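You operate a simulated robot arm through the tools that you are given. There is no shell and no other tool. Be economical: measure what you need, move in short steps, check, and stop when the job is done.

You are at the controls of a simulated two-armed robot. One attempt, no reset.

## Task
Brush the dust off the case fan while holding it still.
Fine: switch off, then plug out, before the pink brush touches it. Brush back in its pot, plug back in, switch left off. Where these are worked on the way, their far stop is far enough and under half their travel is too little: fan plug. What is to be rubbed or washed off counts as gone when no trace of it is left.

It is judged by the outcome, as a careful person would: the job done as asked, and still so three seconds after it is handed in. It fails if anything else is knocked over, pushed out of place, dropped, spilled or broken.

## Robot
Two 6-joint arms with two-finger parallel grippers on one trunk, on a base that drives. Base frame: it is fixed to the floor where the robot stands at the start and does not move with it; the origin is under the middle of the robot, x ahead of it, y to its left, z up; the surface under the hand at the start is at about z = 800. Readings come in mm, rad, newtons and seconds.
The left shoulder is at the start at [60, 187, 1147], the right one opposite. With the tool pointing down near the work surface each hand reaches from about 180 to 620 mm from the robot's upright axis, wherever it stands, measured 20 degrees to its own side. Places, roughly: fan plug [500, -200, 800]; fan switch [500, -200, 900]; pot by the fan supply [500, 0, 800]. Payload 1.57 kg a hand.
Tool frame (each hand has its own): the origin (TCP) lies between the finger pads and is the grasp point; the fingertips stand 30 mm ahead of it; z points along the fingers, y is the line along which they close. Largest opening 110 mm; finger width 24, thickness 12; the body of the gripper, 48 by 112 mm, starts 78 mm behind the TCP.
Orientation is told as [roll, pitch, yaw] about the base's x, y, z axes, in that order, counted from this pose: with the fingers straight down and closing along the base's y, the tool's x points along the base's -x, its y along +y and its z along -z.

## Interface
- The arms move only by the tool jog_arm. It takes "left_deltas", "right_deltas" or both (then of equal length, played together; a hand with none holds still); each is a list of rows, each a list of 7 numbers: the closure in counts, from 0 (fully open) to 255 (shut), then the shift along the base's x, y, z in units of 200 mm (1.0 is 200 mm), then the turn, a rotation vector about the base's x, y, z in units of 60 degrees (1.0 is 60 degrees). In form: [[fingers, tx, ty, tz, wx, wy, wz], ...]. A call has 1 to 12 rows; each row is the pose to reach, as a shift and turn from the pose commanded when the call began. A call with a number of a shift or a turn outside -1 to 1 is refused whole. A row lasts 0.2 s, in which the tool goes at most 50 mm and 0.15 rad; a call with a longer step from one row to the next is refused whole, and so is a gripper value outside its range. A pose out of reach is approached as far as the arm can. The call stops where the force on the tool passes 90 N (or 10 N more than at its start, if that is more) or the arm is blocked; 0.2 s more then pass. Each finger travels about 153 mm/s and halts on what it meets, pressing with about 36 N; the grip force reading is that of the motor and also rises with nothing between the fingers. The clock runs only during rows and for 0.2 s after the last one: add rows that repeat a pose to give the fingers time. The reply holds the time, the measured pose of the TCP, the force on the tool along the base axes, the opening and the grip force, in the units named above and with some noise, with the torque about the TCP (base axes, N m) and any sound that the robot's microphone picked up.
- Cameras (640 x 400 px; columns grow to the right, rows downward): "scene" is now at [8, -24.1, 1682.6]; the picture's right is [-0.34, -0.94, 0.00], its down [-0.76, 0.27, -0.59] and it looks along [0.55, -0.20, -0.81] (base axes); focal length 282 px, centre (320, 200). "left" rides on the left gripper at [70, -16, -141] in its tool frame; the picture's right is [0.23, 0.97, 0.00], its down [-0.86, 0.20, -0.48] and it looks along [-0.47, 0.11, 0.88] (tool axes); focal length 222 px, centre (320, 200). "right" rides on the right gripper at [70, 16, -141] in its tool frame; the picture's right is [-0.23, 0.97, 0.00], its down [-0.86, -0.20, -0.48] and it looks along [-0.47, -0.11, 0.88] (tool axes); focal length 222 px, centre (320, 200). There is no depth. A picture from a camera that has moved, and an enlarged one, comes with that camera's place and axes in the base frame and with its lens.
- camera(camera): a new picture of that camera. It takes no simulated time.
- move_column(by): slides the trunk up (or, below 0, down) by that many mm; the arms and the scene camera ride with it, the base frame stays. It gives what a move gives, with no picture.
- roll_base(legs): drives the robot by 1 to 6 legs, each [ahead, left, turn to the left] in mm, mm and rad, along the robot's own axes; the way and the turn of a leg run together, so that a leg with both is an arc; at most 1500 mm and 3.142 rad a leg. The arms and the cameras ride along, it lands a little off, and it stops where it bumps. It gives what a move gives.
- head_to(pan, tilt): turns the head with the scene camera to pan (to the left, within 1.501 rad either way) and tilt (down, from -0.506 to 1.204), counted from straight ahead of the robot. It gives what a move gives.
- enlarge(camera, box): a new picture of the part [left, top, right, bottom] of that camera's present view, enlarged. It takes no simulated time.
- job_done(): hands the job in; it is judged then, once.

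Go step by step. Nothing tells you exact positions but the pictures and the camera data: compare them with the known pose of the tool, close in by small moves and look again before you grip or let go. The budget is 120 turns and 88 pictures, counting those below and the enlarged ones. Unless the task says otherwise, let go and move clear before handing in.

The tools are called after "Request:" as name(argument=value, ...) on one line, values as JSON. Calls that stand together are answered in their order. jog_arm: Moves the arms, as the interface text tells. Its arguments: {"type":"object","properties":{"left_deltas":{"type":"array","items":{"type":"array","items":{"type":"number"}}},"right_deltas":{"type":"array","items":{"type":"array","items":{"type":"number"}}}},"required":[]} The other tools are called the same way: move_column (by) slides the trunk up or down; roll_base (legs) drives the base; head_to (pan, tilt) turns the head that bears the scene camera; camera (camera) takes a picture; enlarge (camera, box) takes an enlarged picture of a part of a camera's view; job_done () hands the job in.

At the start:

```text
t: 0.0
left_tcp_pos: [405.9, -5.5, 1201.8]
left_ee_rot: [-0.001, 0.0, 0.0]
left_ft_force: [0.6, -0.3, -0.6]
left_wrist_torque: [0.0, 0.0, -0.01]
left_grip_width: 110.0
left_grip_force: 0.1
right_tcp_pos: [346.5, -347.4, 1179.1]
right_ee_rot: [0.0, 0.0, 0.001]
right_ft_force: [0.1, 0.8, 1.2]
right_wrist_torque: [-0.04, 0.03, 0.01]
right_grip_width: 110.0
right_grip_force: 0.1
trunk travel left (down, up): [-775.0, 215.0]
robot x, y, heading: [0.4, -1.5, 0.002]
head pan, tilt: [-0.346, 0.941]
```

scene: 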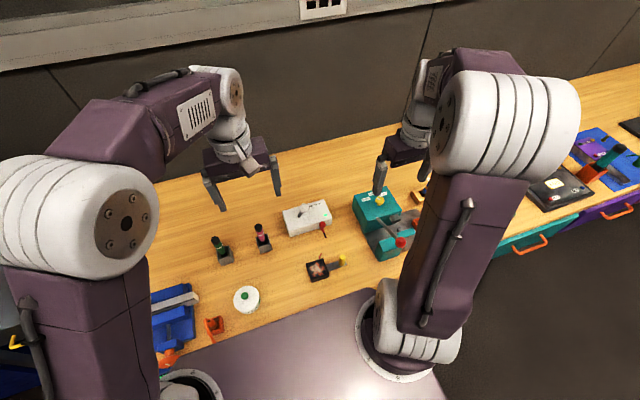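
right: 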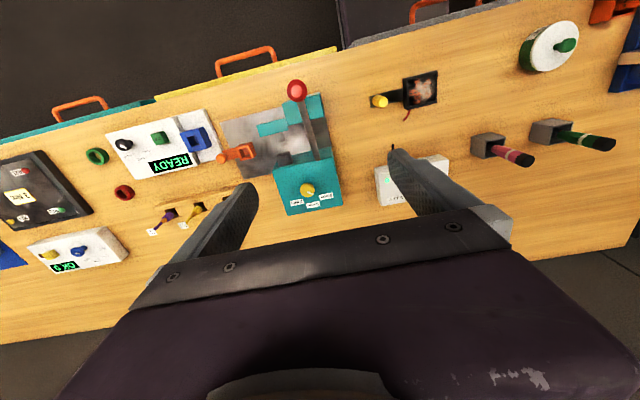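
left: 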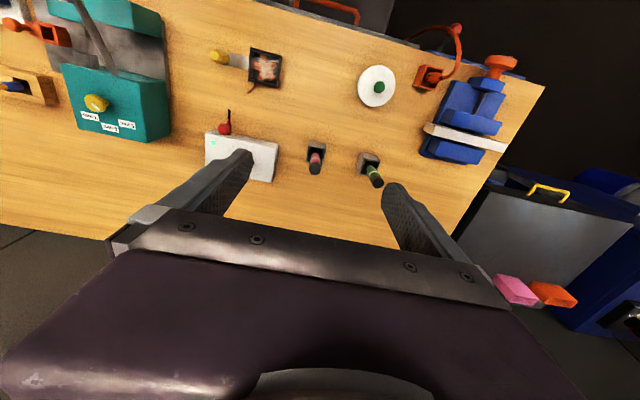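

I see the white fan supply, the fan (dark square with dust) with a yellow handle, and the pink- and green-banded brushes in pots. I'll enlarge the views to locate these.

Request:
enlarge(camera="scene", box=[190, 180, 370, 292])

Request:
enlarge(camera="left", box=[190, 30, 410, 190])

Request:
enlarge(camera="right", box=[340, 60, 560, 220])

```text
3.56 times, centred on (280, 236) of scene
camera zoom: at [8.0, -24.1, 1682.6], right [-0.34, -0.94, 0.0], down [-0.76, 0.27, -0.59], along [0.55, -0.2, -0.81], focal length 1004 px, centre (462, 72)
```

zoom: 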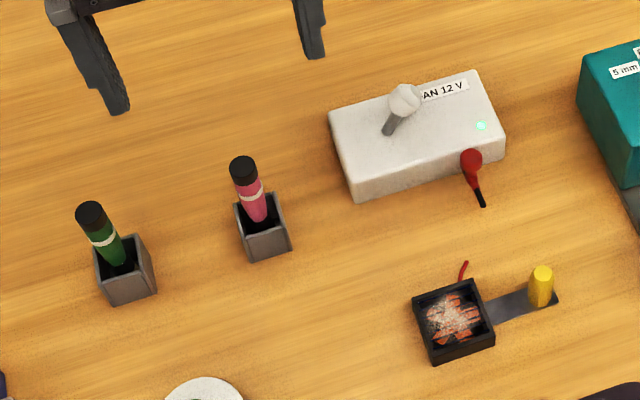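

```text
2.50 times, centred on (300, 110) of left
camera zoom: at [337.6, -22.5, 1343.9], right [-0.23, 0.97, 0.0], down [0.86, 0.2, 0.48], along [0.47, 0.11, -0.88], focal length 555 px, centre (370, 425)
```

zoom: 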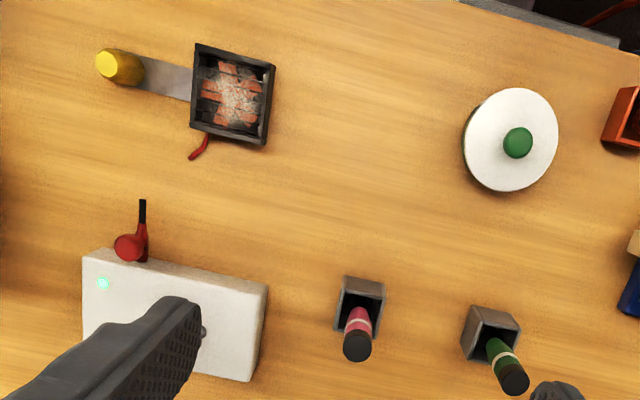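

```text
2.50 times, centred on (450, 140) of right
camera zoom: at [277.9, -331.3, 1322.0], right [0.23, 0.97, 0.0], down [0.86, -0.2, 0.48], along [0.47, -0.11, -0.88], focal length 555 px, centre (-5, 350)
```

zoom: 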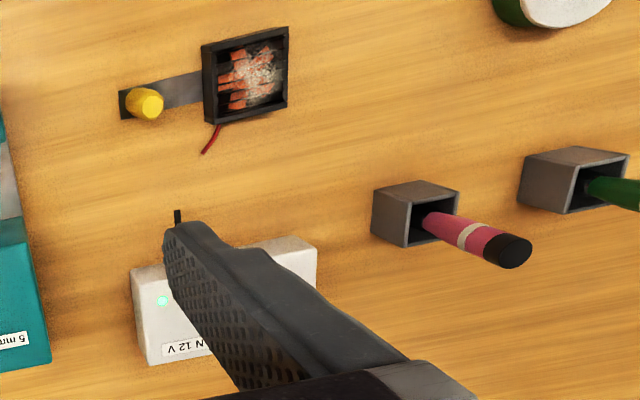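

Located roughly: brush top (488,3,940), plug knob (478,-202,850), switch lever (535,-155,900), fan (345,-136,820), yellow post (345,-226,828). I bring both hands closer for a better look.

Request:
jog_arm(right_deltas=[[0, 0.055, 0.147, -0.13, 0, 0, 0], [0, 0.11, 0.294, -0.26, 0, 0, 0], [0, 0.165, 0.441, -0.39, 0, 0, 0], [0, 0.22, 0.588, -0.52, 0, 0, 0], [0, 0.275, 0.735, -0.65, 0, 0, 0]], left_deltas=[[0, 0.0, 0.1, -0.08, 0, 0, 0], [0, 0.0, 0.2, -0.16, 0, 0, 0], [0, 0, 0.25, -0.24, 0, 0, 0], [0, 0, 0.3, -0.32, 0, 0, 0], [0, 0, 0.3, -0.4, 0, 0, 0]])

Request:
camera(camera="right")

Request:
camera(camera="left")

```text
t: 1.2
left_tcp_pos: [407.4, 54.3, 1121.6]
left_ee_rot: [0.0, 0.0, 0.0]
left_ft_force: [0.3, -0.6, 0.4]
left_wrist_torque: [-0.02, 0.03, 0.0]
left_grip_width: 110.0
left_grip_force: 0.0
right_tcp_pos: [403.5, -199.6, 1048.8]
right_ee_rot: [0.0, 0.003, 0.0]
right_ft_force: [0.2, 0.7, -0.5]
right_wrist_torque: [0.02, 0.04, -0.01]
right_grip_width: 110.0
right_grip_force: 0.0
trunk travel left (down, up): [-775.0, 215.0]
robot x, y, heading: [2.8, -0.1, -0.004]
head pan, tilt: [-0.346, 0.941]
```

```text
81 pictures are left
camera right: at [334.2, -182.8, 1191.1], right [0.23, 0.97, 0.0], down [0.86, -0.2, 0.48], along [0.47, -0.11, -0.88], focal length 222 px, centre (320, 200)
```

right: 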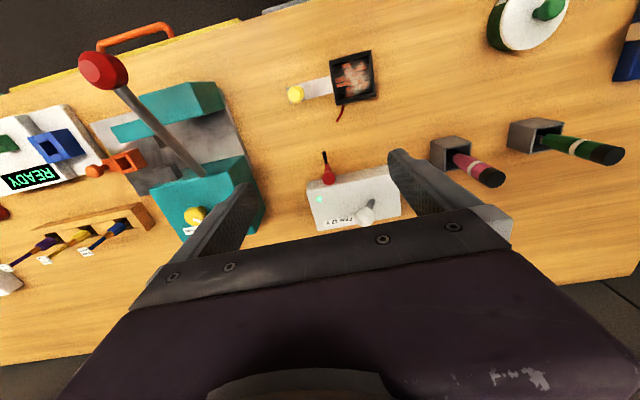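

```text
80 pictures are left
camera left: at [339.2, 38.5, 1263.2], right [-0.23, 0.97, 0.0], down [0.86, 0.2, 0.48], along [0.46, 0.11, -0.88], focal length 222 px, centre (320, 200)
```

left: 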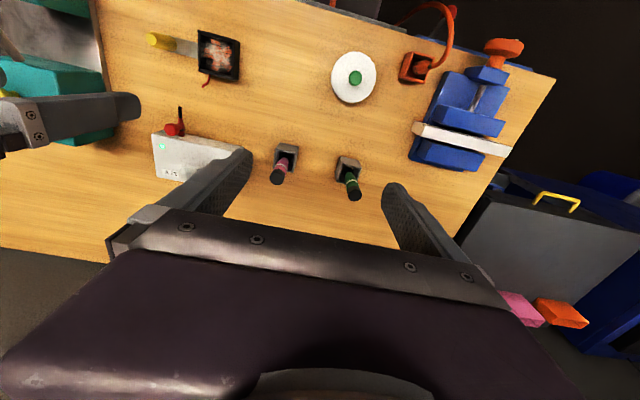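

The tall red lever of the neighbouring teal machine tops out near (283,-361,972), so I keep clear of it. I zoom in on the supply, plug and pot.

Request:
enlarge(camera="right", box=[270, 40, 430, 240])

Request:
enlarge(camera="left", box=[140, 20, 300, 220])

Request:
enlarge(camera="scene", box=[240, 190, 360, 290])

```text
2.00 times, centred on (350, 140) of right
camera zoom: at [334.2, -182.8, 1191.1], right [0.23, 0.97, 0.0], down [0.86, -0.2, 0.48], along [0.47, -0.11, -0.88], focal length 444 px, centre (260, 320)
```

zoom: 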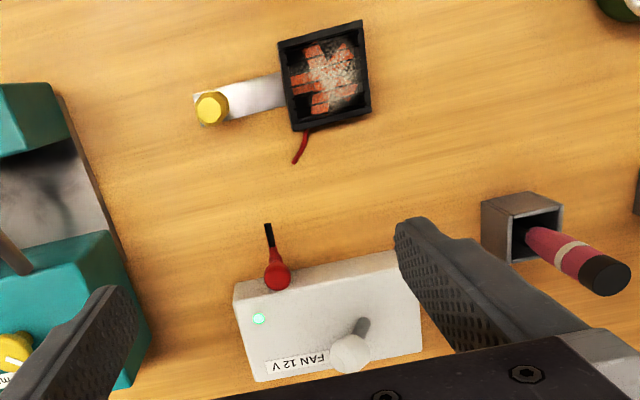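

```text
2.00 times, centred on (220, 120) of left
camera zoom: at [339.2, 38.5, 1263.2], right [-0.23, 0.97, 0.0], down [0.86, 0.2, 0.48], along [0.46, 0.11, -0.88], focal length 444 px, centre (520, 360)
```

zoom: 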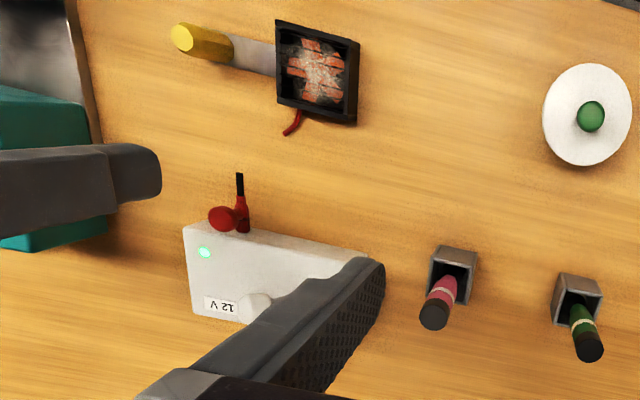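

```text
4.00 times, centred on (300, 240) of scene
camera zoom: at [10.1, -23.0, 1682.6], right [-0.34, -0.94, 0.0], down [-0.76, 0.27, -0.59], along [0.55, -0.2, -0.81], focal length 1130 px, centre (400, 40)
```

zoom: 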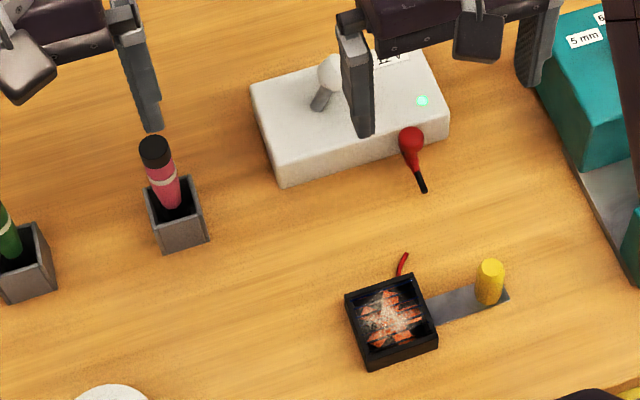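

The supply is a box (front face x≈480, top z≈849); its toggle leans toward -y with its ball at about (540,-157,888). I close the right fingers and lower them beside it on the -y side.

Request:
jog_arm(right_deltas=[[128, 0.17, 0.0, -0.11, 0, 0, 0], [255, 0.34, 0.0, -0.22, 0, 0, 0], [255, 0.51, 0.0, -0.33, 0, 0, 0], [255, 0.68, 0.0, -0.44, 0, 0, 0], [255, 0.68, 0.0, -0.56, 0, 0, 0], [255, 0.68, 0.0, -0.68, 0, 0, 0]])

Request:
enlarge(camera="scene", box=[260, 170, 380, 245])

Request:
camera(camera="right")

```text
t: 2.6
left_tcp_pos: [406.7, 53.1, 1123.0]
left_ee_rot: [0.002, -0.001, 0.001]
left_ft_force: [0.2, -0.1, -0.1]
left_wrist_torque: [0.01, 0.03, 0.01]
left_grip_width: 109.7
left_grip_force: 0.1
right_tcp_pos: [536.7, -200.3, 914.0]
right_ee_rot: [-0.001, 0.0, 0.0]
right_ft_force: [0.0, 0.8, -0.6]
right_wrist_torque: [-0.02, 0.01, -0.01]
right_grip_width: 0.0
right_grip_force: 21.0
trunk travel left (down, up): [-775.0, 215.0]
robot x, y, heading: [2.5, -2.9, 0.003]
head pan, tilt: [-0.346, 0.941]
```

```text
5.33 times, centred on (320, 208) of scene
camera zoom: at [8.2, -24.4, 1682.6], right [-0.34, -0.94, 0.0], down [-0.76, 0.27, -0.59], along [0.55, -0.2, -0.81], focal length 1507 px, centre (320, 160)
```

zoom: 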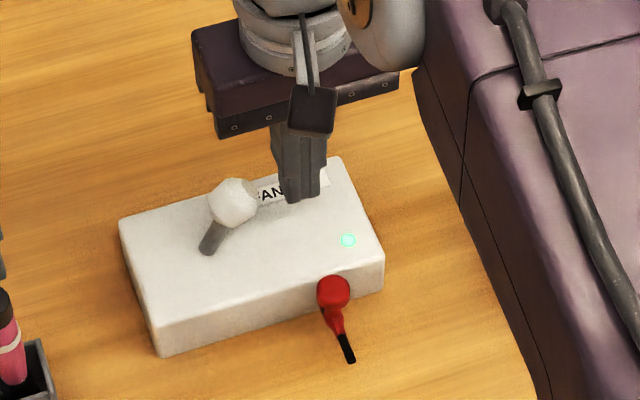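

```text
75 pictures are left
camera right: at [468.7, -184.7, 1055.7], right [0.23, 0.97, 0.0], down [0.86, -0.2, 0.48], along [0.47, -0.11, -0.88], focal length 222 px, centre (320, 200)
```

right: 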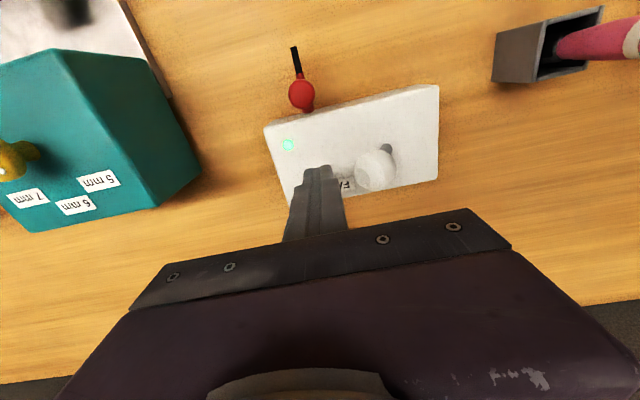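

The fingertip is beside the toggle ball, about 18 mm away. I push toward +y in small steps.

Request:
jog_arm(right_deltas=[[255, 0.01, 0.06, 0, 0, 0, 0], [255, 0.01, 0.1, 0, 0, 0, 0], [255, 0.01, 0.14, 0, 0, 0, 0], [255, 0.01, 0.18, 0, 0, 0, 0], [255, 0.01, 0.21, 0, 0, 0, 0], [255, 0.01, 0.24, 0, 0, 0, 0]])

Request:
enlarge(camera="right", box=[240, 40, 480, 200])

```text
t: 4.0
left_tcp_pos: [405.4, 52.8, 1123.0]
left_ee_rot: [0.0, 0.0, 0.0]
left_ft_force: [-0.1, -0.4, -0.2]
left_wrist_torque: [-0.02, 0.0, 0.02]
left_grip_width: 110.0
left_grip_force: 0.0
right_tcp_pos: [538.4, -152.8, 913.6]
right_ee_rot: [-0.002, -0.001, 0.001]
right_ft_force: [-0.1, -2.9, 1.8]
right_wrist_torque: [-0.04, -0.02, -0.01]
right_grip_width: 0.0
right_grip_force: 21.1
trunk travel left (down, up): [-775.0, 215.0]
robot x, y, heading: [-3.7, -0.4, -0.0]
head pan, tilt: [-0.346, 0.941]
```

```text
2.50 times, centred on (360, 120) of right
camera zoom: at [470.6, -135.6, 1055.6], right [0.23, 0.97, 0.0], down [0.86, -0.2, 0.48], along [0.47, -0.11, -0.88], focal length 555 px, centre (220, 400)
```

zoom: 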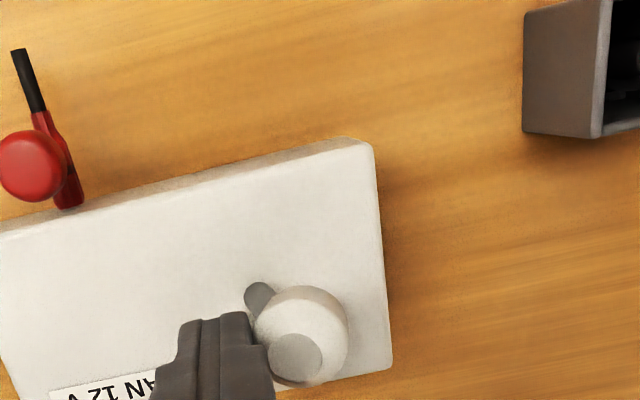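

The toggle is past upright. I push a bit further to its stop, then check the light.

Request:
jog_arm(right_deltas=[[255, 0, 0.03, 0, 0, 0, 0], [255, 0, 0.055, 0, 0, 0, 0], [255, 0, 0.08, 0, 0, 0, 0], [255, 0, 0.0, 0, 0, 0, 0], [255, 0, -0.15, 0, 0, 0, 0]])

Request:
enlarge(camera="right", box=[240, 40, 480, 200])

```text
t: 5.2
left_tcp_pos: [406.3, 51.7, 1122.7]
left_ee_rot: [0.002, 0.0, -0.001]
left_ft_force: [-0.3, 0.0, -0.3]
left_wrist_torque: [0.0, -0.02, -0.01]
left_grip_width: 109.9
left_grip_force: 0.1
right_tcp_pos: [538.3, -183.4, 913.0]
right_ee_rot: [0.003, 0.002, -0.001]
right_ft_force: [0.0, 0.2, 0.5]
right_wrist_torque: [0.03, -0.01, 0.03]
right_grip_width: 0.0
right_grip_force: 21.9
trunk travel left (down, up): [-775.0, 215.0]
robot x, y, heading: [-3.6, -0.5, -0.002]
head pan, tilt: [-0.346, 0.941]
```

```text
2.50 times, centred on (360, 120) of right
camera zoom: at [470.9, -167.0, 1055.8], right [0.23, 0.97, 0.0], down [0.86, -0.2, 0.48], along [0.47, -0.11, -0.88], focal length 555 px, centre (220, 400)
```

zoom: 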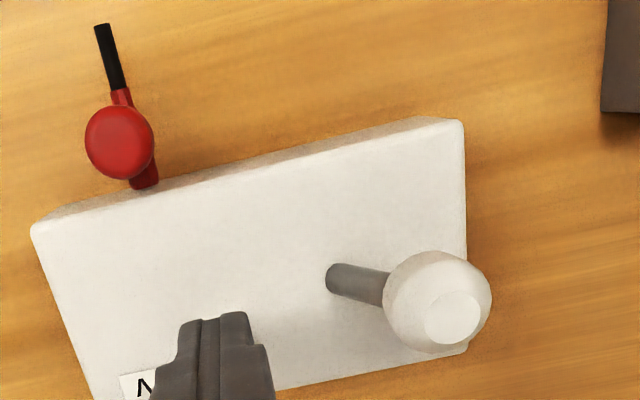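

The indicator is dark and the toggle sits at its other stop. The plug's round red knob is at about (475,-202,850), ~17 mm in front of the face; I go above it with open fingers.

Request:
jog_arm(right_deltas=[[200, 0, 0, 0.2, 0, 0, 0], [116, -0.16, -0.05, 0.25, 0, 0, 0], [116, -0.32, -0.095, 0.15, 0, 0, 0], [116, -0.32, -0.095, 0.0, 0, 0, 0]])

Request:
enlarge(camera="right", box=[220, 40, 460, 240])

Request:
enlarge(camera="left", box=[90, 70, 250, 190])

```text
t: 6.2
left_tcp_pos: [407.4, 53.1, 1123.0]
left_ee_rot: [-0.001, 0.001, 0.0]
left_ft_force: [-0.3, -0.5, 0.5]
left_wrist_torque: [0.01, 0.02, -0.02]
left_grip_width: 109.8
left_grip_force: 0.2
right_tcp_pos: [476.5, -202.5, 913.6]
right_ee_rot: [0.002, 0.0, 0.0]
right_ft_force: [-0.2, -0.4, -0.3]
right_wrist_torque: [0.02, 0.02, -0.02]
right_grip_width: 60.0
right_grip_force: 0.1
trunk travel left (down, up): [-775.0, 215.0]
robot x, y, heading: [-3.1, -1.2, 0.001]
head pan, tilt: [-0.346, 0.941]
```

```text
2.00 times, centred on (340, 140) of right
camera zoom: at [408.2, -185.7, 1055.5], right [0.23, 0.97, 0.0], down [0.86, -0.2, 0.48], along [0.47, -0.11, -0.88], focal length 444 px, centre (280, 320)
```

zoom: 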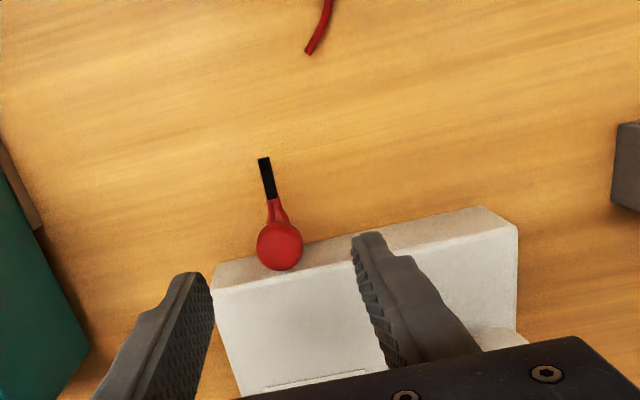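

```text
3.33 times, centred on (170, 130) of left
camera zoom: at [339.1, 37.6, 1263.5], right [-0.23, 0.97, 0.0], down [0.86, 0.2, 0.48], along [0.46, 0.11, -0.88], focal length 740 px, centre (820, 433)
```

zoom: 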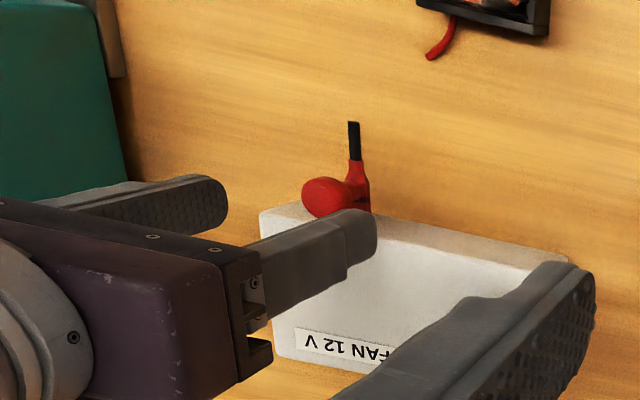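

The knob is at about (474,-201.5,853). I lower around it, close, and check.

Request:
jog_arm(right_deltas=[[116, -0.02, 0.005, -0.1, 0, 0, 0], [116, -0.02, 0.005, -0.2, 0, 0, 0], [116, -0.02, 0.005, -0.29, 0, 0, 0], [180, -0.02, 0.005, -0.29, 0, 0, 0], [255, -0.02, 0.005, -0.29, 0, 0, 0], [255, -0.02, 0.005, -0.29, 0, 0, 0]])

Request:
enlarge(camera="left", box=[90, 70, 250, 190])

```text
t: 7.6
left_tcp_pos: [407.1, 52.8, 1123.1]
left_ee_rot: [0.0, -0.001, 0.0]
left_ft_force: [0.1, -0.5, -0.2]
left_wrist_torque: [0.01, 0.0, 0.03]
left_grip_width: 109.9
left_grip_force: 0.0
right_tcp_pos: [471.6, -202.0, 855.6]
right_ee_rot: [0.0, 0.0, 0.0]
right_ft_force: [0.1, -3.8, -0.7]
right_wrist_torque: [-0.03, -0.23, -0.04]
right_grip_width: 21.4
right_grip_force: 34.6
trunk travel left (down, up): [-775.0, 215.0]
robot x, y, heading: [-0.3, 0.8, 0.002]
head pan, tilt: [-0.346, 0.941]
```

```text
3.33 times, centred on (170, 130) of left
camera zoom: at [337.6, 36.6, 1264.0], right [-0.23, 0.97, 0.0], down [0.86, 0.2, 0.48], along [0.47, 0.11, -0.88], focal length 740 px, centre (820, 433)
```

zoom: 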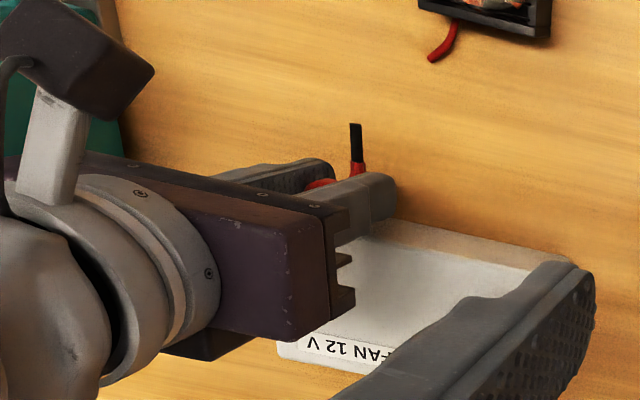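

Gripping the knob at 21.4 mm. I pull straight back (-x) in small steps and watch force.

Request:
jog_arm(right_deltas=[[255, -0.05, 0, 0, 0, 0, 0], [255, -0.1, 0, 0, 0, 0, 0], [255, -0.15, 0, 0, 0, 0, 0]])

Request:
enlarge(camera="left", box=[90, 50, 250, 170])

```text
t: 8.4
left_tcp_pos: [405.9, 52.5, 1122.1]
left_ee_rot: [0.001, -0.001, 0.002]
left_ft_force: [0.0, -0.8, -0.3]
left_wrist_torque: [0.01, -0.04, 0.02]
left_grip_width: 110.0
left_grip_force: 0.1
right_tcp_pos: [442.9, -200.9, 857.3]
right_ee_rot: [-0.001, -0.001, -0.001]
right_ft_force: [2.9, -7.7, 7.6]
right_wrist_torque: [-0.08, -0.14, -0.03]
right_grip_width: 21.2
right_grip_force: 34.5
trunk travel left (down, up): [-775.0, 215.0]
robot x, y, heading: [-2.9, -1.7, 0.004]
head pan, tilt: [-0.346, 0.941]
```

```text
3.33 times, centred on (170, 110) of left
camera zoom: at [337.0, 36.3, 1264.2], right [-0.23, 0.97, 0.0], down [0.85, 0.2, 0.48], along [0.47, 0.11, -0.88], focal length 740 px, centre (820, 500)
```

zoom: 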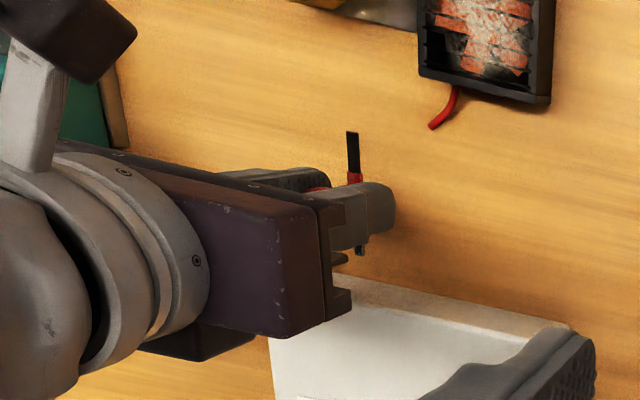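

The plug is following, with its prong visible. I keep pulling to find its stop.

Request:
jog_arm(right_deltas=[[255, -0.03, 0, 0, 0, 0, 0], [255, -0.06, 0, 0, 0, 0, 0], [255, -0.09, 0, 0, 0, 0, 0]])

Request:
enlarge(camera="left", box=[90, 50, 250, 170])

```text
t: 9.2
left_tcp_pos: [406.8, 52.3, 1120.1]
left_ee_rot: [0.001, 0.001, 0.001]
left_ft_force: [-0.7, 0.0, -0.1]
left_wrist_torque: [-0.03, -0.01, 0.02]
left_grip_width: 109.9
left_grip_force: 0.0
right_tcp_pos: [423.3, -202.0, 853.7]
right_ee_rot: [0.001, 0.003, 0.001]
right_ft_force: [10.7, -5.0, -8.3]
right_wrist_torque: [-0.19, -0.91, -0.06]
right_grip_width: 13.5
right_grip_force: 29.7
trunk travel left (down, up): [-775.0, 215.0]
robot x, y, heading: [3.4, 2.0, 0.002]
head pan, tilt: [-0.346, 0.941]
```

```text
3.33 times, centred on (170, 110) of left
camera zoom: at [339.2, 35.6, 1263.1], right [-0.23, 0.97, 0.0], down [0.86, 0.2, 0.48], along [0.46, 0.11, -0.88], focal length 740 px, centre (820, 500)
```

zoom: 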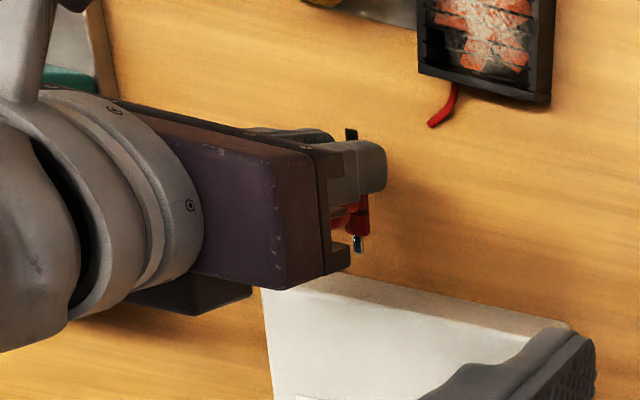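

The plug reached its far stop and the fingers slid along the knob. I release and lift clear, then look.

Request:
jog_arm(right_deltas=[[150, 0, 0, 0, 0, 0, 0], [100, 0, 0, 0, 0, 0, 0], [100, 0, 0, 0, 0, 0, 0], [100, 0, 0, 0.2, 0, 0, 0], [100, 0, 0, 0.4, 0, 0, 0], [100, -0.05, 0, 0.6, 0, 0, 0]])

Request:
enlarge(camera="right", box=[220, 40, 460, 240])

Request:
enlarge(camera="scene", box=[200, 190, 360, 290])

```text
t: 10.6
left_tcp_pos: [406.9, 54.3, 1122.8]
left_ee_rot: [-0.001, -0.001, -0.001]
left_ft_force: [-0.2, 0.0, -0.1]
left_wrist_torque: [0.01, 0.0, 0.0]
left_grip_width: 109.9
left_grip_force: 0.0
right_tcp_pos: [412.2, -199.3, 976.5]
right_ee_rot: [0.001, 0.0, 0.0]
right_ft_force: [0.4, 0.4, -0.7]
right_wrist_torque: [-0.01, 0.01, 0.01]
right_grip_width: 66.9
right_grip_force: 0.0
trunk travel left (down, up): [-775.0, 215.0]
robot x, y, heading: [-0.8, 3.8, -0.003]
head pan, tilt: [-0.346, 0.941]
```

```text
2.00 times, centred on (340, 140) of right
camera zoom: at [343.0, -183.0, 1119.5], right [0.23, 0.97, 0.0], down [0.85, -0.2, 0.48], along [0.47, -0.11, -0.88], focal length 444 px, centre (280, 320)
```

zoom: 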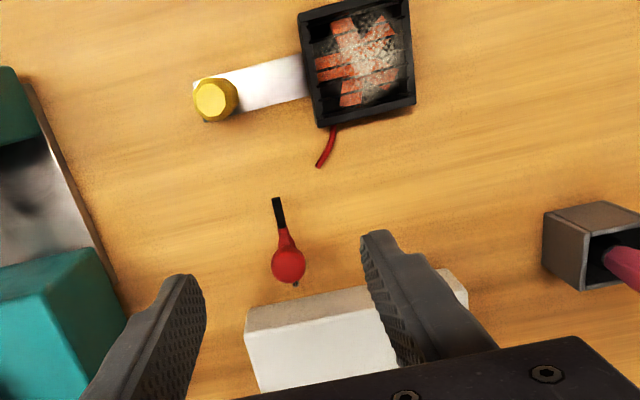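

```text
4.00 times, centred on (280, 240) of scene
camera zoom: at [6.3, -23.7, 1682.5], right [-0.34, -0.94, 0.0], down [-0.76, 0.27, -0.59], along [0.55, -0.2, -0.81], focal length 1130 px, centre (480, 40)
```

zoom: 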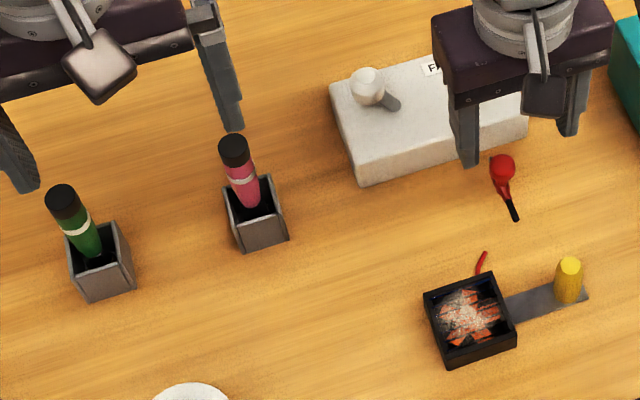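

Plug is out and fan unpowered. Now the left hand moves closer to the pink brush for measuring.

Request:
jog_arm(left_deltas=[[0, 0.03, -0.08, -0.1, 0, 0, 0], [0, 0.06, -0.16, -0.2, 0, 0, 0], [0, 0.09, -0.25, -0.3, 0, 0, 0]], right_deltas=[[100, 0, -0.1, 0.1, 0, 0, 0], [100, 0, -0.2, 0.2, 0, 0, 0], [100, -0.1, -0.25, 0.3, 0, 0, 0]])

Request:
enlarge(camera="left", box=[220, 80, 460, 230])

Request:
enlarge(camera="right", box=[400, 100, 560, 200])

```text
t: 11.4
left_tcp_pos: [424.0, 3.3, 1062.7]
left_ee_rot: [0.001, -0.001, 0.0]
left_ft_force: [-1.3, -0.7, 0.2]
left_wrist_torque: [0.0, -0.01, 0.02]
left_grip_width: 110.1
left_grip_force: 0.0
right_tcp_pos: [392.3, -251.4, 1036.2]
right_ee_rot: [0.001, 0.001, 0.0]
right_ft_force: [-0.4, -0.2, -0.4]
right_wrist_torque: [0.0, 0.01, -0.02]
right_grip_width: 67.1
right_grip_force: 0.0
trunk travel left (down, up): [-775.0, 215.0]
robot x, y, heading: [2.8, 0.3, 0.001]
head pan, tilt: [-0.346, 0.941]
```

```text
2.67 times, centred on (340, 155) of left
camera zoom: at [355.2, -12.7, 1203.6], right [-0.23, 0.97, 0.0], down [0.85, 0.2, 0.48], along [0.47, 0.11, -0.88], focal length 592 px, centre (267, 320)
```

zoom: 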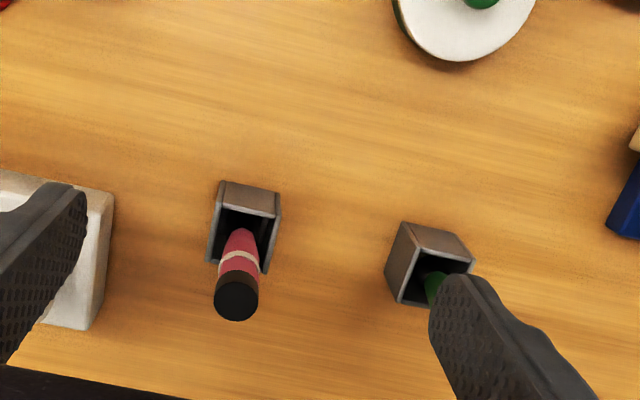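

```text
4.00 times, centred on (480, 150) of right
camera zoom: at [323.7, -234.8, 1178.3], right [0.23, 0.97, 0.0], down [0.85, -0.2, 0.48], along [0.47, -0.11, -0.88], focal length 888 px, centre (-320, 400)
```

zoom: 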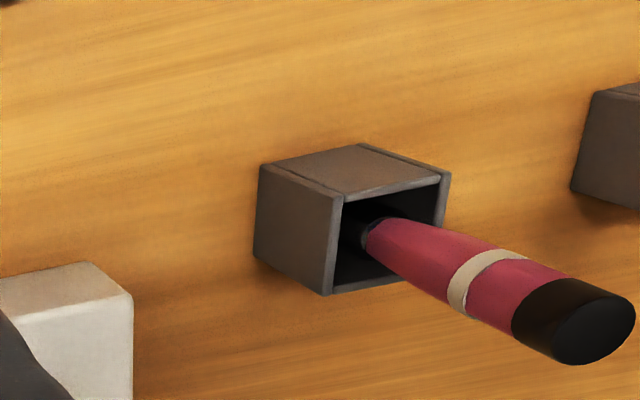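

The pink brush stands nearly vertical: axis at about (491,2.5), handle from z≈845 to 937, ~22 mm thick. I bring the left hand over it and check before gripping.

Request:
jog_arm(left_deltas=[[100, 0.11, 0, -0.13, 0, 0, 0], [116, 0.22, 0, -0.26, 0, 0, 0], [116, 0.335, 0, -0.37, 0, 0, 0], [116, 0.335, 0, -0.37, 0, 0, 0]])

Request:
camera(camera="left")

Request:
enlarge(camera="right", box=[400, 100, 560, 200])

```text
t: 12.4
left_tcp_pos: [491.9, 3.5, 988.2]
left_ee_rot: [0.0, 0.0, 0.002]
left_ft_force: [-1.0, 0.6, -0.3]
left_wrist_torque: [-0.03, 0.01, 0.03]
left_grip_width: 59.9
left_grip_force: 0.0
right_tcp_pos: [392.9, -251.4, 1035.8]
right_ee_rot: [0.001, 0.0, 0.001]
right_ft_force: [0.2, 0.8, 0.8]
right_wrist_torque: [0.0, 0.01, 0.02]
right_grip_width: 66.8
right_grip_force: 0.1
trunk travel left (down, up): [-775.0, 215.0]
robot x, y, heading: [-0.1, 1.0, 0.002]
head pan, tilt: [-0.346, 0.941]
```

```text
63 pictures are left
camera left: at [422.8, -12.7, 1129.0], right [-0.23, 0.97, 0.0], down [0.85, 0.2, 0.48], along [0.47, 0.11, -0.88], focal length 222 px, centre (320, 200)
```

left: 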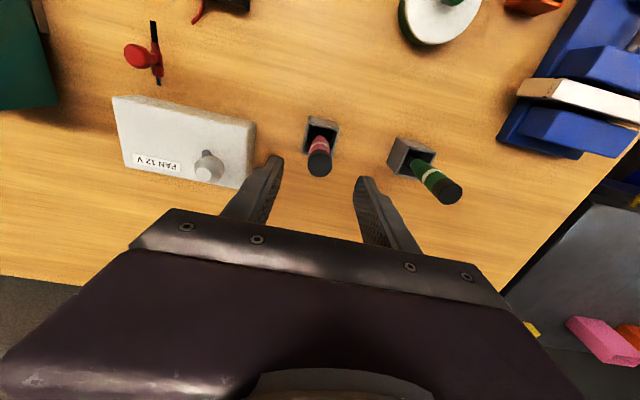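

```text
4.00 times, centred on (480, 150) of right
camera zoom: at [324.3, -234.4, 1178.0], right [0.23, 0.97, 0.0], down [0.86, -0.2, 0.48], along [0.47, -0.11, -0.88], focal length 888 px, centre (-320, 400)
```

zoom: 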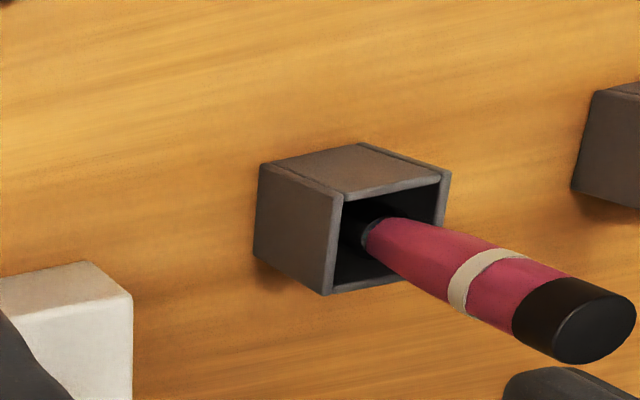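

Aligned over the brush. I lower, close on the handle.

Request:
jog_arm(left_deltas=[[116, -0.01, -0.003, -0.15, 0, 0, 0], [116, -0.01, -0.003, -0.3, 0, 0, 0], [116, -0.01, -0.003, -0.43, 0, 0, 0], [150, -0.01, -0.003, -0.43, 0, 0, 0], [200, -0.01, -0.003, -0.43, 0, 0, 0], [255, -0.01, -0.003, -0.43, 0, 0, 0], [255, -0.01, -0.003, -0.43, 0, 0, 0]])

Request:
enlarge(camera="right", box=[400, 100, 560, 200])

```text
t: 14.0
left_tcp_pos: [488.6, 2.7, 902.5]
left_ee_rot: [0.0, -0.001, -0.001]
left_ft_force: [-0.4, 2.0, 3.8]
left_wrist_torque: [0.18, 0.04, 0.01]
left_grip_width: 20.0
left_grip_force: 33.9
right_tcp_pos: [392.3, -250.7, 1035.1]
right_ee_rot: [0.001, -0.002, 0.0]
right_ft_force: [0.4, 0.4, 0.0]
right_wrist_torque: [0.01, 0.01, -0.01]
right_grip_width: 67.0
right_grip_force: 0.1
trunk travel left (down, up): [-775.0, 215.0]
robot x, y, heading: [-0.9, 0.2, -0.001]
head pan, tilt: [-0.346, 0.941]
```

```text
4.00 times, centred on (480, 150) of right
camera zoom: at [324.2, -234.3, 1178.0], right [0.23, 0.97, 0.0], down [0.85, -0.2, 0.48], along [0.47, -0.11, -0.88], focal length 888 px, centre (-320, 400)
```

zoom: 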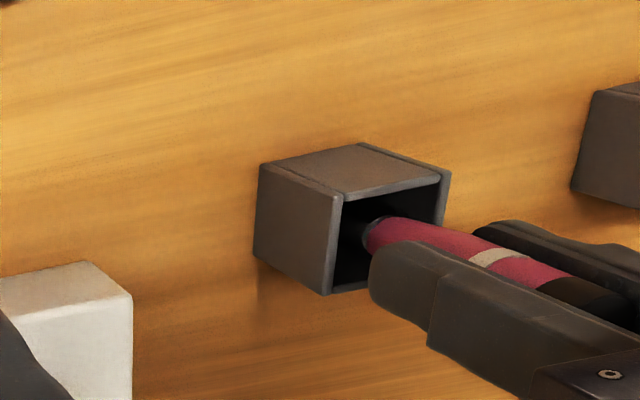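

Gripped at (488.6,2.7,902.5) and the pot is unmoved. I lift straight up.

Request:
jog_arm(left_deltas=[[255, 0, 0, 0.1, 0, 0, 0], [255, 0, 0, 0.25, 0, 0, 0], [255, 0, 0, 0.45, 0, 0, 0], [255, 0, 0, 0.6, 0, 0, 0]])

Request:
camera(camera="right")

Request:
enlarge(camera="scene", box=[180, 140, 340, 240])

```text
t: 15.0
left_tcp_pos: [488.1, 3.1, 1023.0]
left_ee_rot: [0.001, 0.0, 0.0]
left_ft_force: [-0.2, 0.1, -0.5]
left_wrist_torque: [0.02, -0.03, -0.01]
left_grip_width: 20.4
left_grip_force: 33.6
right_tcp_pos: [391.2, -251.7, 1035.7]
right_ee_rot: [0.001, 0.0, 0.0]
right_ft_force: [0.3, 0.3, -0.3]
right_wrist_torque: [0.0, 0.03, 0.01]
right_grip_width: 67.0
right_grip_force: 0.0
trunk travel left (down, up): [-775.0, 215.0]
robot x, y, heading: [1.4, -0.9, 0.001]
head pan, tilt: [-0.346, 0.941]
```

```text
60 pictures are left
camera right: at [324.1, -234.3, 1178.0], right [0.23, 0.97, 0.0], down [0.85, -0.2, 0.48], along [0.47, -0.11, -0.88], focal length 222 px, centre (320, 200)
```

right: 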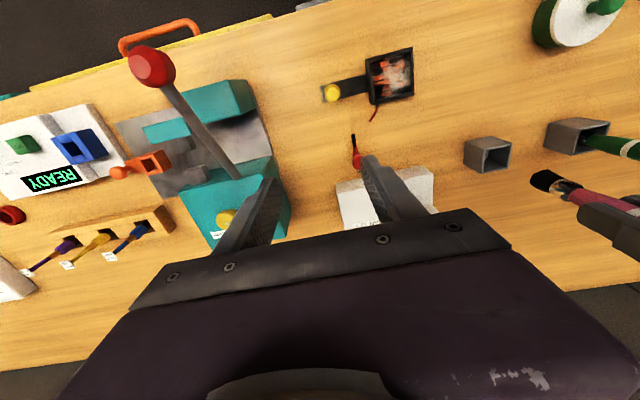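

```text
4.00 times, centred on (260, 190) of scene
camera zoom: at [7.4, -24.1, 1682.6], right [-0.34, -0.94, 0.0], down [-0.76, 0.27, -0.59], along [0.55, -0.2, -0.81], focal length 1130 px, centre (560, 240)
```

zoom: 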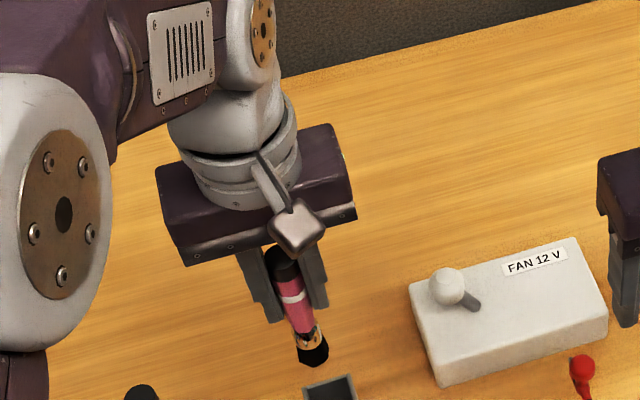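

The brush is out, bristle tip about 102 mm below the TCP. Now the right hand goes above the yellow post with a slight outward tilt.

Request:
jog_arm(right_deltas=[[151, -0.08, 0.04, -0.13, 0.07, 0, 0], [151, -0.16, 0.08, -0.26, 0.134, 0, 0], [151, -0.23, 0.125, -0.38, 0.134, 0, 0]])

Request:
camera(camera="right")

Request:
enlarge(camera="scene", box=[280, 220, 380, 300])

```text
t: 15.8
left_tcp_pos: [489.5, 2.9, 1022.7]
left_ee_rot: [-0.001, -0.001, -0.001]
left_ft_force: [-0.1, -0.3, -1.1]
left_wrist_torque: [-0.04, -0.03, 0.0]
left_grip_width: 20.2
left_grip_force: 33.5
right_tcp_pos: [347.7, -225.3, 959.7]
right_ee_rot: [0.14, -0.001, 0.0]
right_ft_force: [0.8, 1.0, -0.2]
right_wrist_torque: [-0.01, 0.02, -0.01]
right_grip_width: 45.2
right_grip_force: 0.2
trunk travel left (down, up): [-775.0, 215.0]
robot x, y, heading: [-1.5, -0.4, -0.006]
head pan, tilt: [-0.346, 0.941]
```

```text
58 pictures are left
camera right: at [278.8, -229.1, 1102.9], right [0.23, 0.96, 0.14], down [0.86, -0.26, 0.45], along [0.47, 0.02, -0.89], focal length 222 px, centre (320, 200)
```

right: 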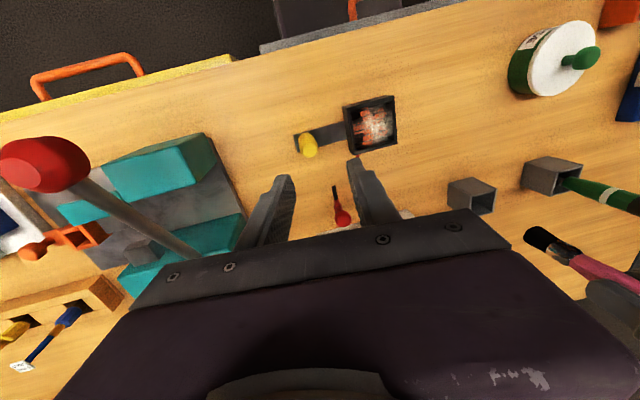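

```text
5.00 times, centred on (330, 260) of scene
camera zoom: at [8.8, -23.6, 1682.6], right [-0.34, -0.94, 0.0], down [-0.76, 0.27, -0.59], along [0.55, -0.2, -0.81], focal length 1413 px, centre (270, -100)
```

zoom: 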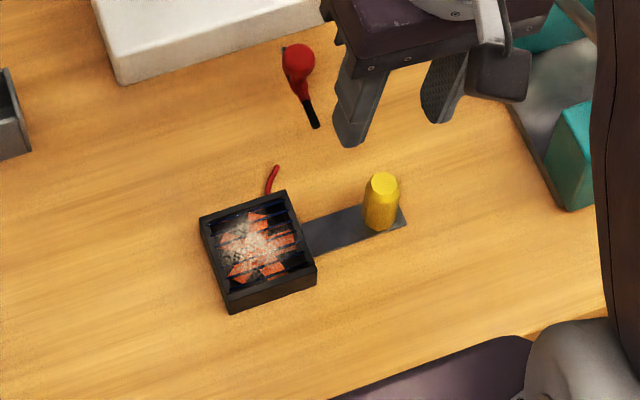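

Request:
enlarge(camera="right", box=[270, 80, 410, 230])

Request:
camera(camera="left")

```text
2.67 times, centred on (340, 155) of right
camera zoom: at [278.8, -229.1, 1102.9], right [0.23, 0.96, 0.14], down [0.86, -0.26, 0.45], along [0.47, 0.02, -0.89], focal length 592 px, centre (267, 320)
```

zoom: 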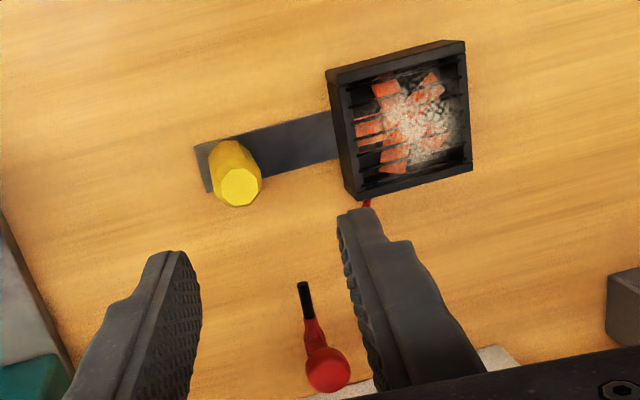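

```text
55 pictures are left
camera left: at [421.3, -12.4, 1163.8], right [-0.23, 0.97, 0.0], down [0.86, 0.2, 0.48], along [0.47, 0.11, -0.88], focal length 222 px, centre (320, 200)
```

left: 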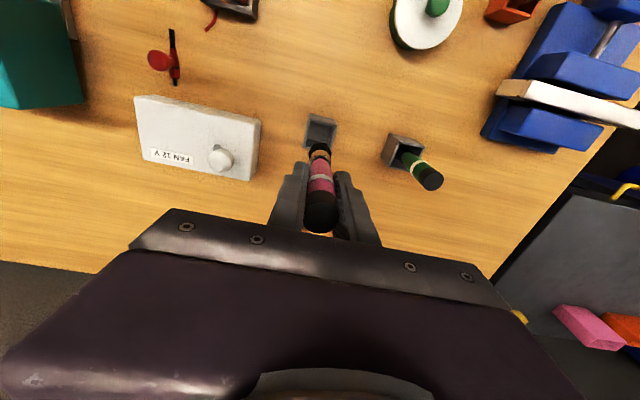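

Post is at about (347,-221), top z≈845; fan centre about (344,-137), rim top ≈820. I lower the right hand around the post and grip it.

Request:
jog_arm(right_deltas=[[151, 0, 0.005, -0.2, 0, 0, 0], [151, 0, 0.01, -0.4, 0, 0, 0], [151, -0.003, 0.013, -0.5, 0, 0, 0], [151, -0.003, 0.013, -0.598, 0, 0, 0], [151, -0.003, 0.013, -0.598, 0, 0, 0]])

Request:
camera(camera="right")

```text
t: 17.0
left_tcp_pos: [489.6, 2.5, 1022.3]
left_ee_rot: [0.0, 0.001, 0.0]
left_ft_force: [0.1, 0.1, -0.2]
left_wrist_torque: [-0.02, 0.01, -0.01]
left_grip_width: 20.3
left_grip_force: 34.1
right_tcp_pos: [346.2, -224.4, 840.1]
right_ee_rot: [0.142, -0.001, -0.001]
right_ft_force: [0.1, -0.5, 1.2]
right_wrist_torque: [-0.02, -0.03, 0.0]
right_grip_width: 45.1
right_grip_force: 0.0
trunk travel left (down, up): [-775.0, 215.0]
robot x, y, heading: [0.1, -0.3, 0.003]
head pan, tilt: [-0.346, 0.941]
```

```text
54 pictures are left
camera right: at [277.6, -227.4, 983.3], right [0.23, 0.96, 0.14], down [0.86, -0.26, 0.45], along [0.47, 0.02, -0.88], focal length 222 px, centre (320, 200)
```

right: 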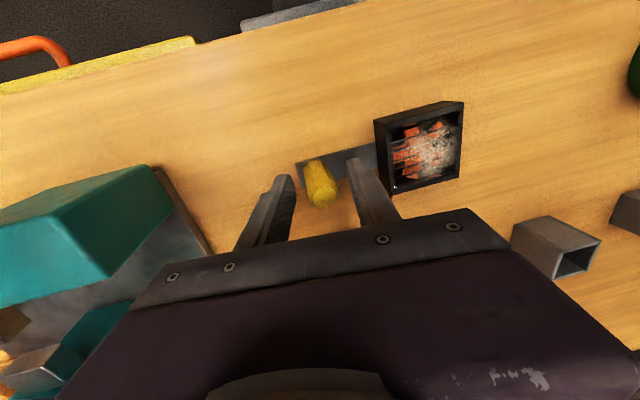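

The post sits between the fingers. I center by ~2.5 mm and close.

Request:
jog_arm(right_deltas=[[151, 0, 0.0125, 0, 0, 0, 0], [170, 0, 0.0125, 0, 0, 0, 0], [190, 0, 0.0125, 0, 0, 0, 0], [205, 0, 0.0125, 0, 0, 0, 0], [225, 0, 0.0125, 0, 0, 0, 0], [255, 0, 0.0125, 0, 0, 0, 0], [255, 0, 0.0125, 0, 0, 0, 0]])

Request:
enlarge(camera="right", box=[240, 80, 500, 240])

```text
t: 18.6
left_tcp_pos: [489.0, 2.5, 1023.3]
left_ee_rot: [0.0, 0.001, 0.0]
left_ft_force: [-0.4, 0.0, -1.0]
left_wrist_torque: [-0.02, 0.02, 0.0]
left_grip_width: 20.3
left_grip_force: 34.0
right_tcp_pos: [346.4, -221.7, 839.1]
right_ee_rot: [0.139, 0.001, -0.001]
right_ft_force: [-0.2, 0.1, -1.6]
right_wrist_torque: [-0.1, 0.0, 0.01]
right_grip_width: 20.7
right_grip_force: 34.2
trunk travel left (down, up): [-775.0, 215.0]
robot x, y, heading: [-2.2, -2.0, 0.002]
head pan, tilt: [-0.346, 0.941]
```

```text
2.46 times, centred on (370, 160) of right
camera zoom: at [277.8, -224.8, 983.2], right [0.23, 0.96, 0.14], down [0.86, -0.26, 0.45], along [0.47, 0.02, -0.88], focal length 547 px, centre (197, 298)
```

zoom: 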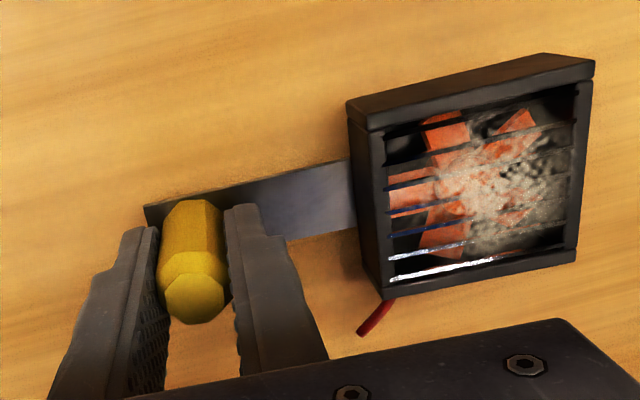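

Closing on the post with the tilted hand tipped the fan slightly (its far side rose). I rotate the right hand upright about the tab's end so the fan lies flat again.

Request:
jog_arm(right_deltas=[[255, 0, 0.009, -0.001, -0.045, 0, 0], [255, 0, 0.018, -0.003, -0.09, 0, 0], [255, 0, 0.025, -0.005, -0.134, 0, 0], [255, 0, 0.025, -0.005, -0.134, 0, 0]])

Request:
enlarge(camera="right", box=[240, 80, 500, 240])

Request:
enlarge(camera="scene", box=[280, 220, 380, 300])

```text
t: 19.6
left_tcp_pos: [489.2, 5.0, 1022.7]
left_ee_rot: [-0.002, 0.0, 0.001]
left_ft_force: [0.0, 0.5, -0.4]
left_wrist_torque: [-0.05, 0.0, -0.01]
left_grip_width: 20.3
left_grip_force: 34.2
right_tcp_pos: [350.0, -225.7, 840.0]
right_ee_rot: [0.019, 0.002, 0.004]
right_ft_force: [0.1, 0.4, -2.7]
right_wrist_torque: [-0.11, -0.05, 0.02]
right_grip_width: 21.1
right_grip_force: 33.9
right hand out of reach, approached as far as the arm can: row 3, 4
trunk travel left (down, up): [-775.0, 215.0]
robot x, y, heading: [1.2, 1.3, 0.003]
head pan, tilt: [-0.346, 0.941]
```

```text
2.46 times, centred on (370, 160) of right
camera zoom: at [281.8, -212.6, 983.1], right [0.22, 0.97, 0.02], down [0.86, -0.21, 0.47], along [0.47, -0.09, -0.88], focal length 547 px, centre (197, 298)
```

zoom: 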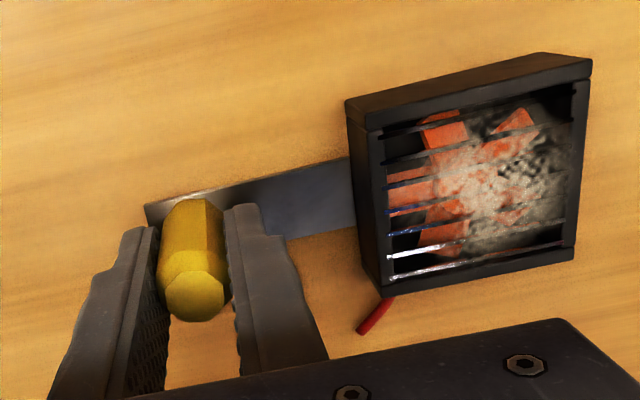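

```text
5.00 times, centred on (330, 260) of scene
camera zoom: at [8.4, -23.8, 1682.6], right [-0.34, -0.94, 0.0], down [-0.76, 0.27, -0.59], along [0.55, -0.2, -0.81], focal length 1413 px, centre (270, -100)
```

zoom: 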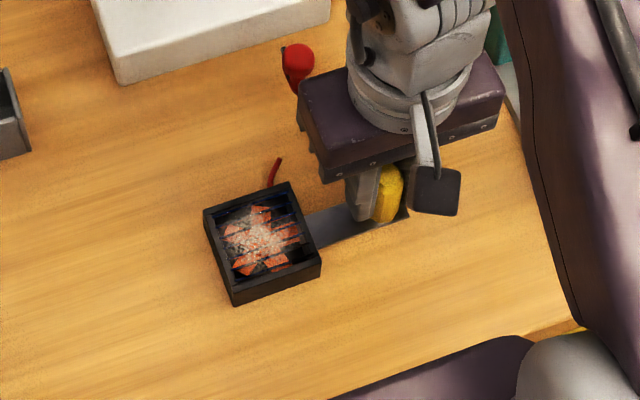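

The hand is nearly upright (0.019 rad), though that pose sat at an arm limit. I ease it to a reachable pose near the original post position and see whether the fan rests flat.

Request:
jog_arm(right_deltas=[[255, 0, -0.02, 0.0, 0.03, 0, 0], [255, 0, -0.02, 0.0, 0.03, 0, 0]])

```text
t: 20.2
left_tcp_pos: [489.3, 3.6, 1022.3]
left_ee_rot: [-0.001, 0.001, 0.001]
left_ft_force: [0.2, -1.2, -0.4]
left_wrist_torque: [-0.02, 0.01, 0.01]
left_grip_width: 20.4
left_grip_force: 34.0
right_tcp_pos: [350.1, -230.2, 840.4]
right_ee_rot: [0.031, 0.0, -0.001]
right_ft_force: [0.1, -2.4, 0.9]
right_wrist_torque: [-0.14, 0.0, 0.0]
right_grip_width: 20.8
right_grip_force: 34.2
trunk travel left (down, up): [-775.0, 215.0]
robot x, y, heading: [-0.9, -0.4, -0.0]
head pan, tilt: [-0.346, 0.941]
```

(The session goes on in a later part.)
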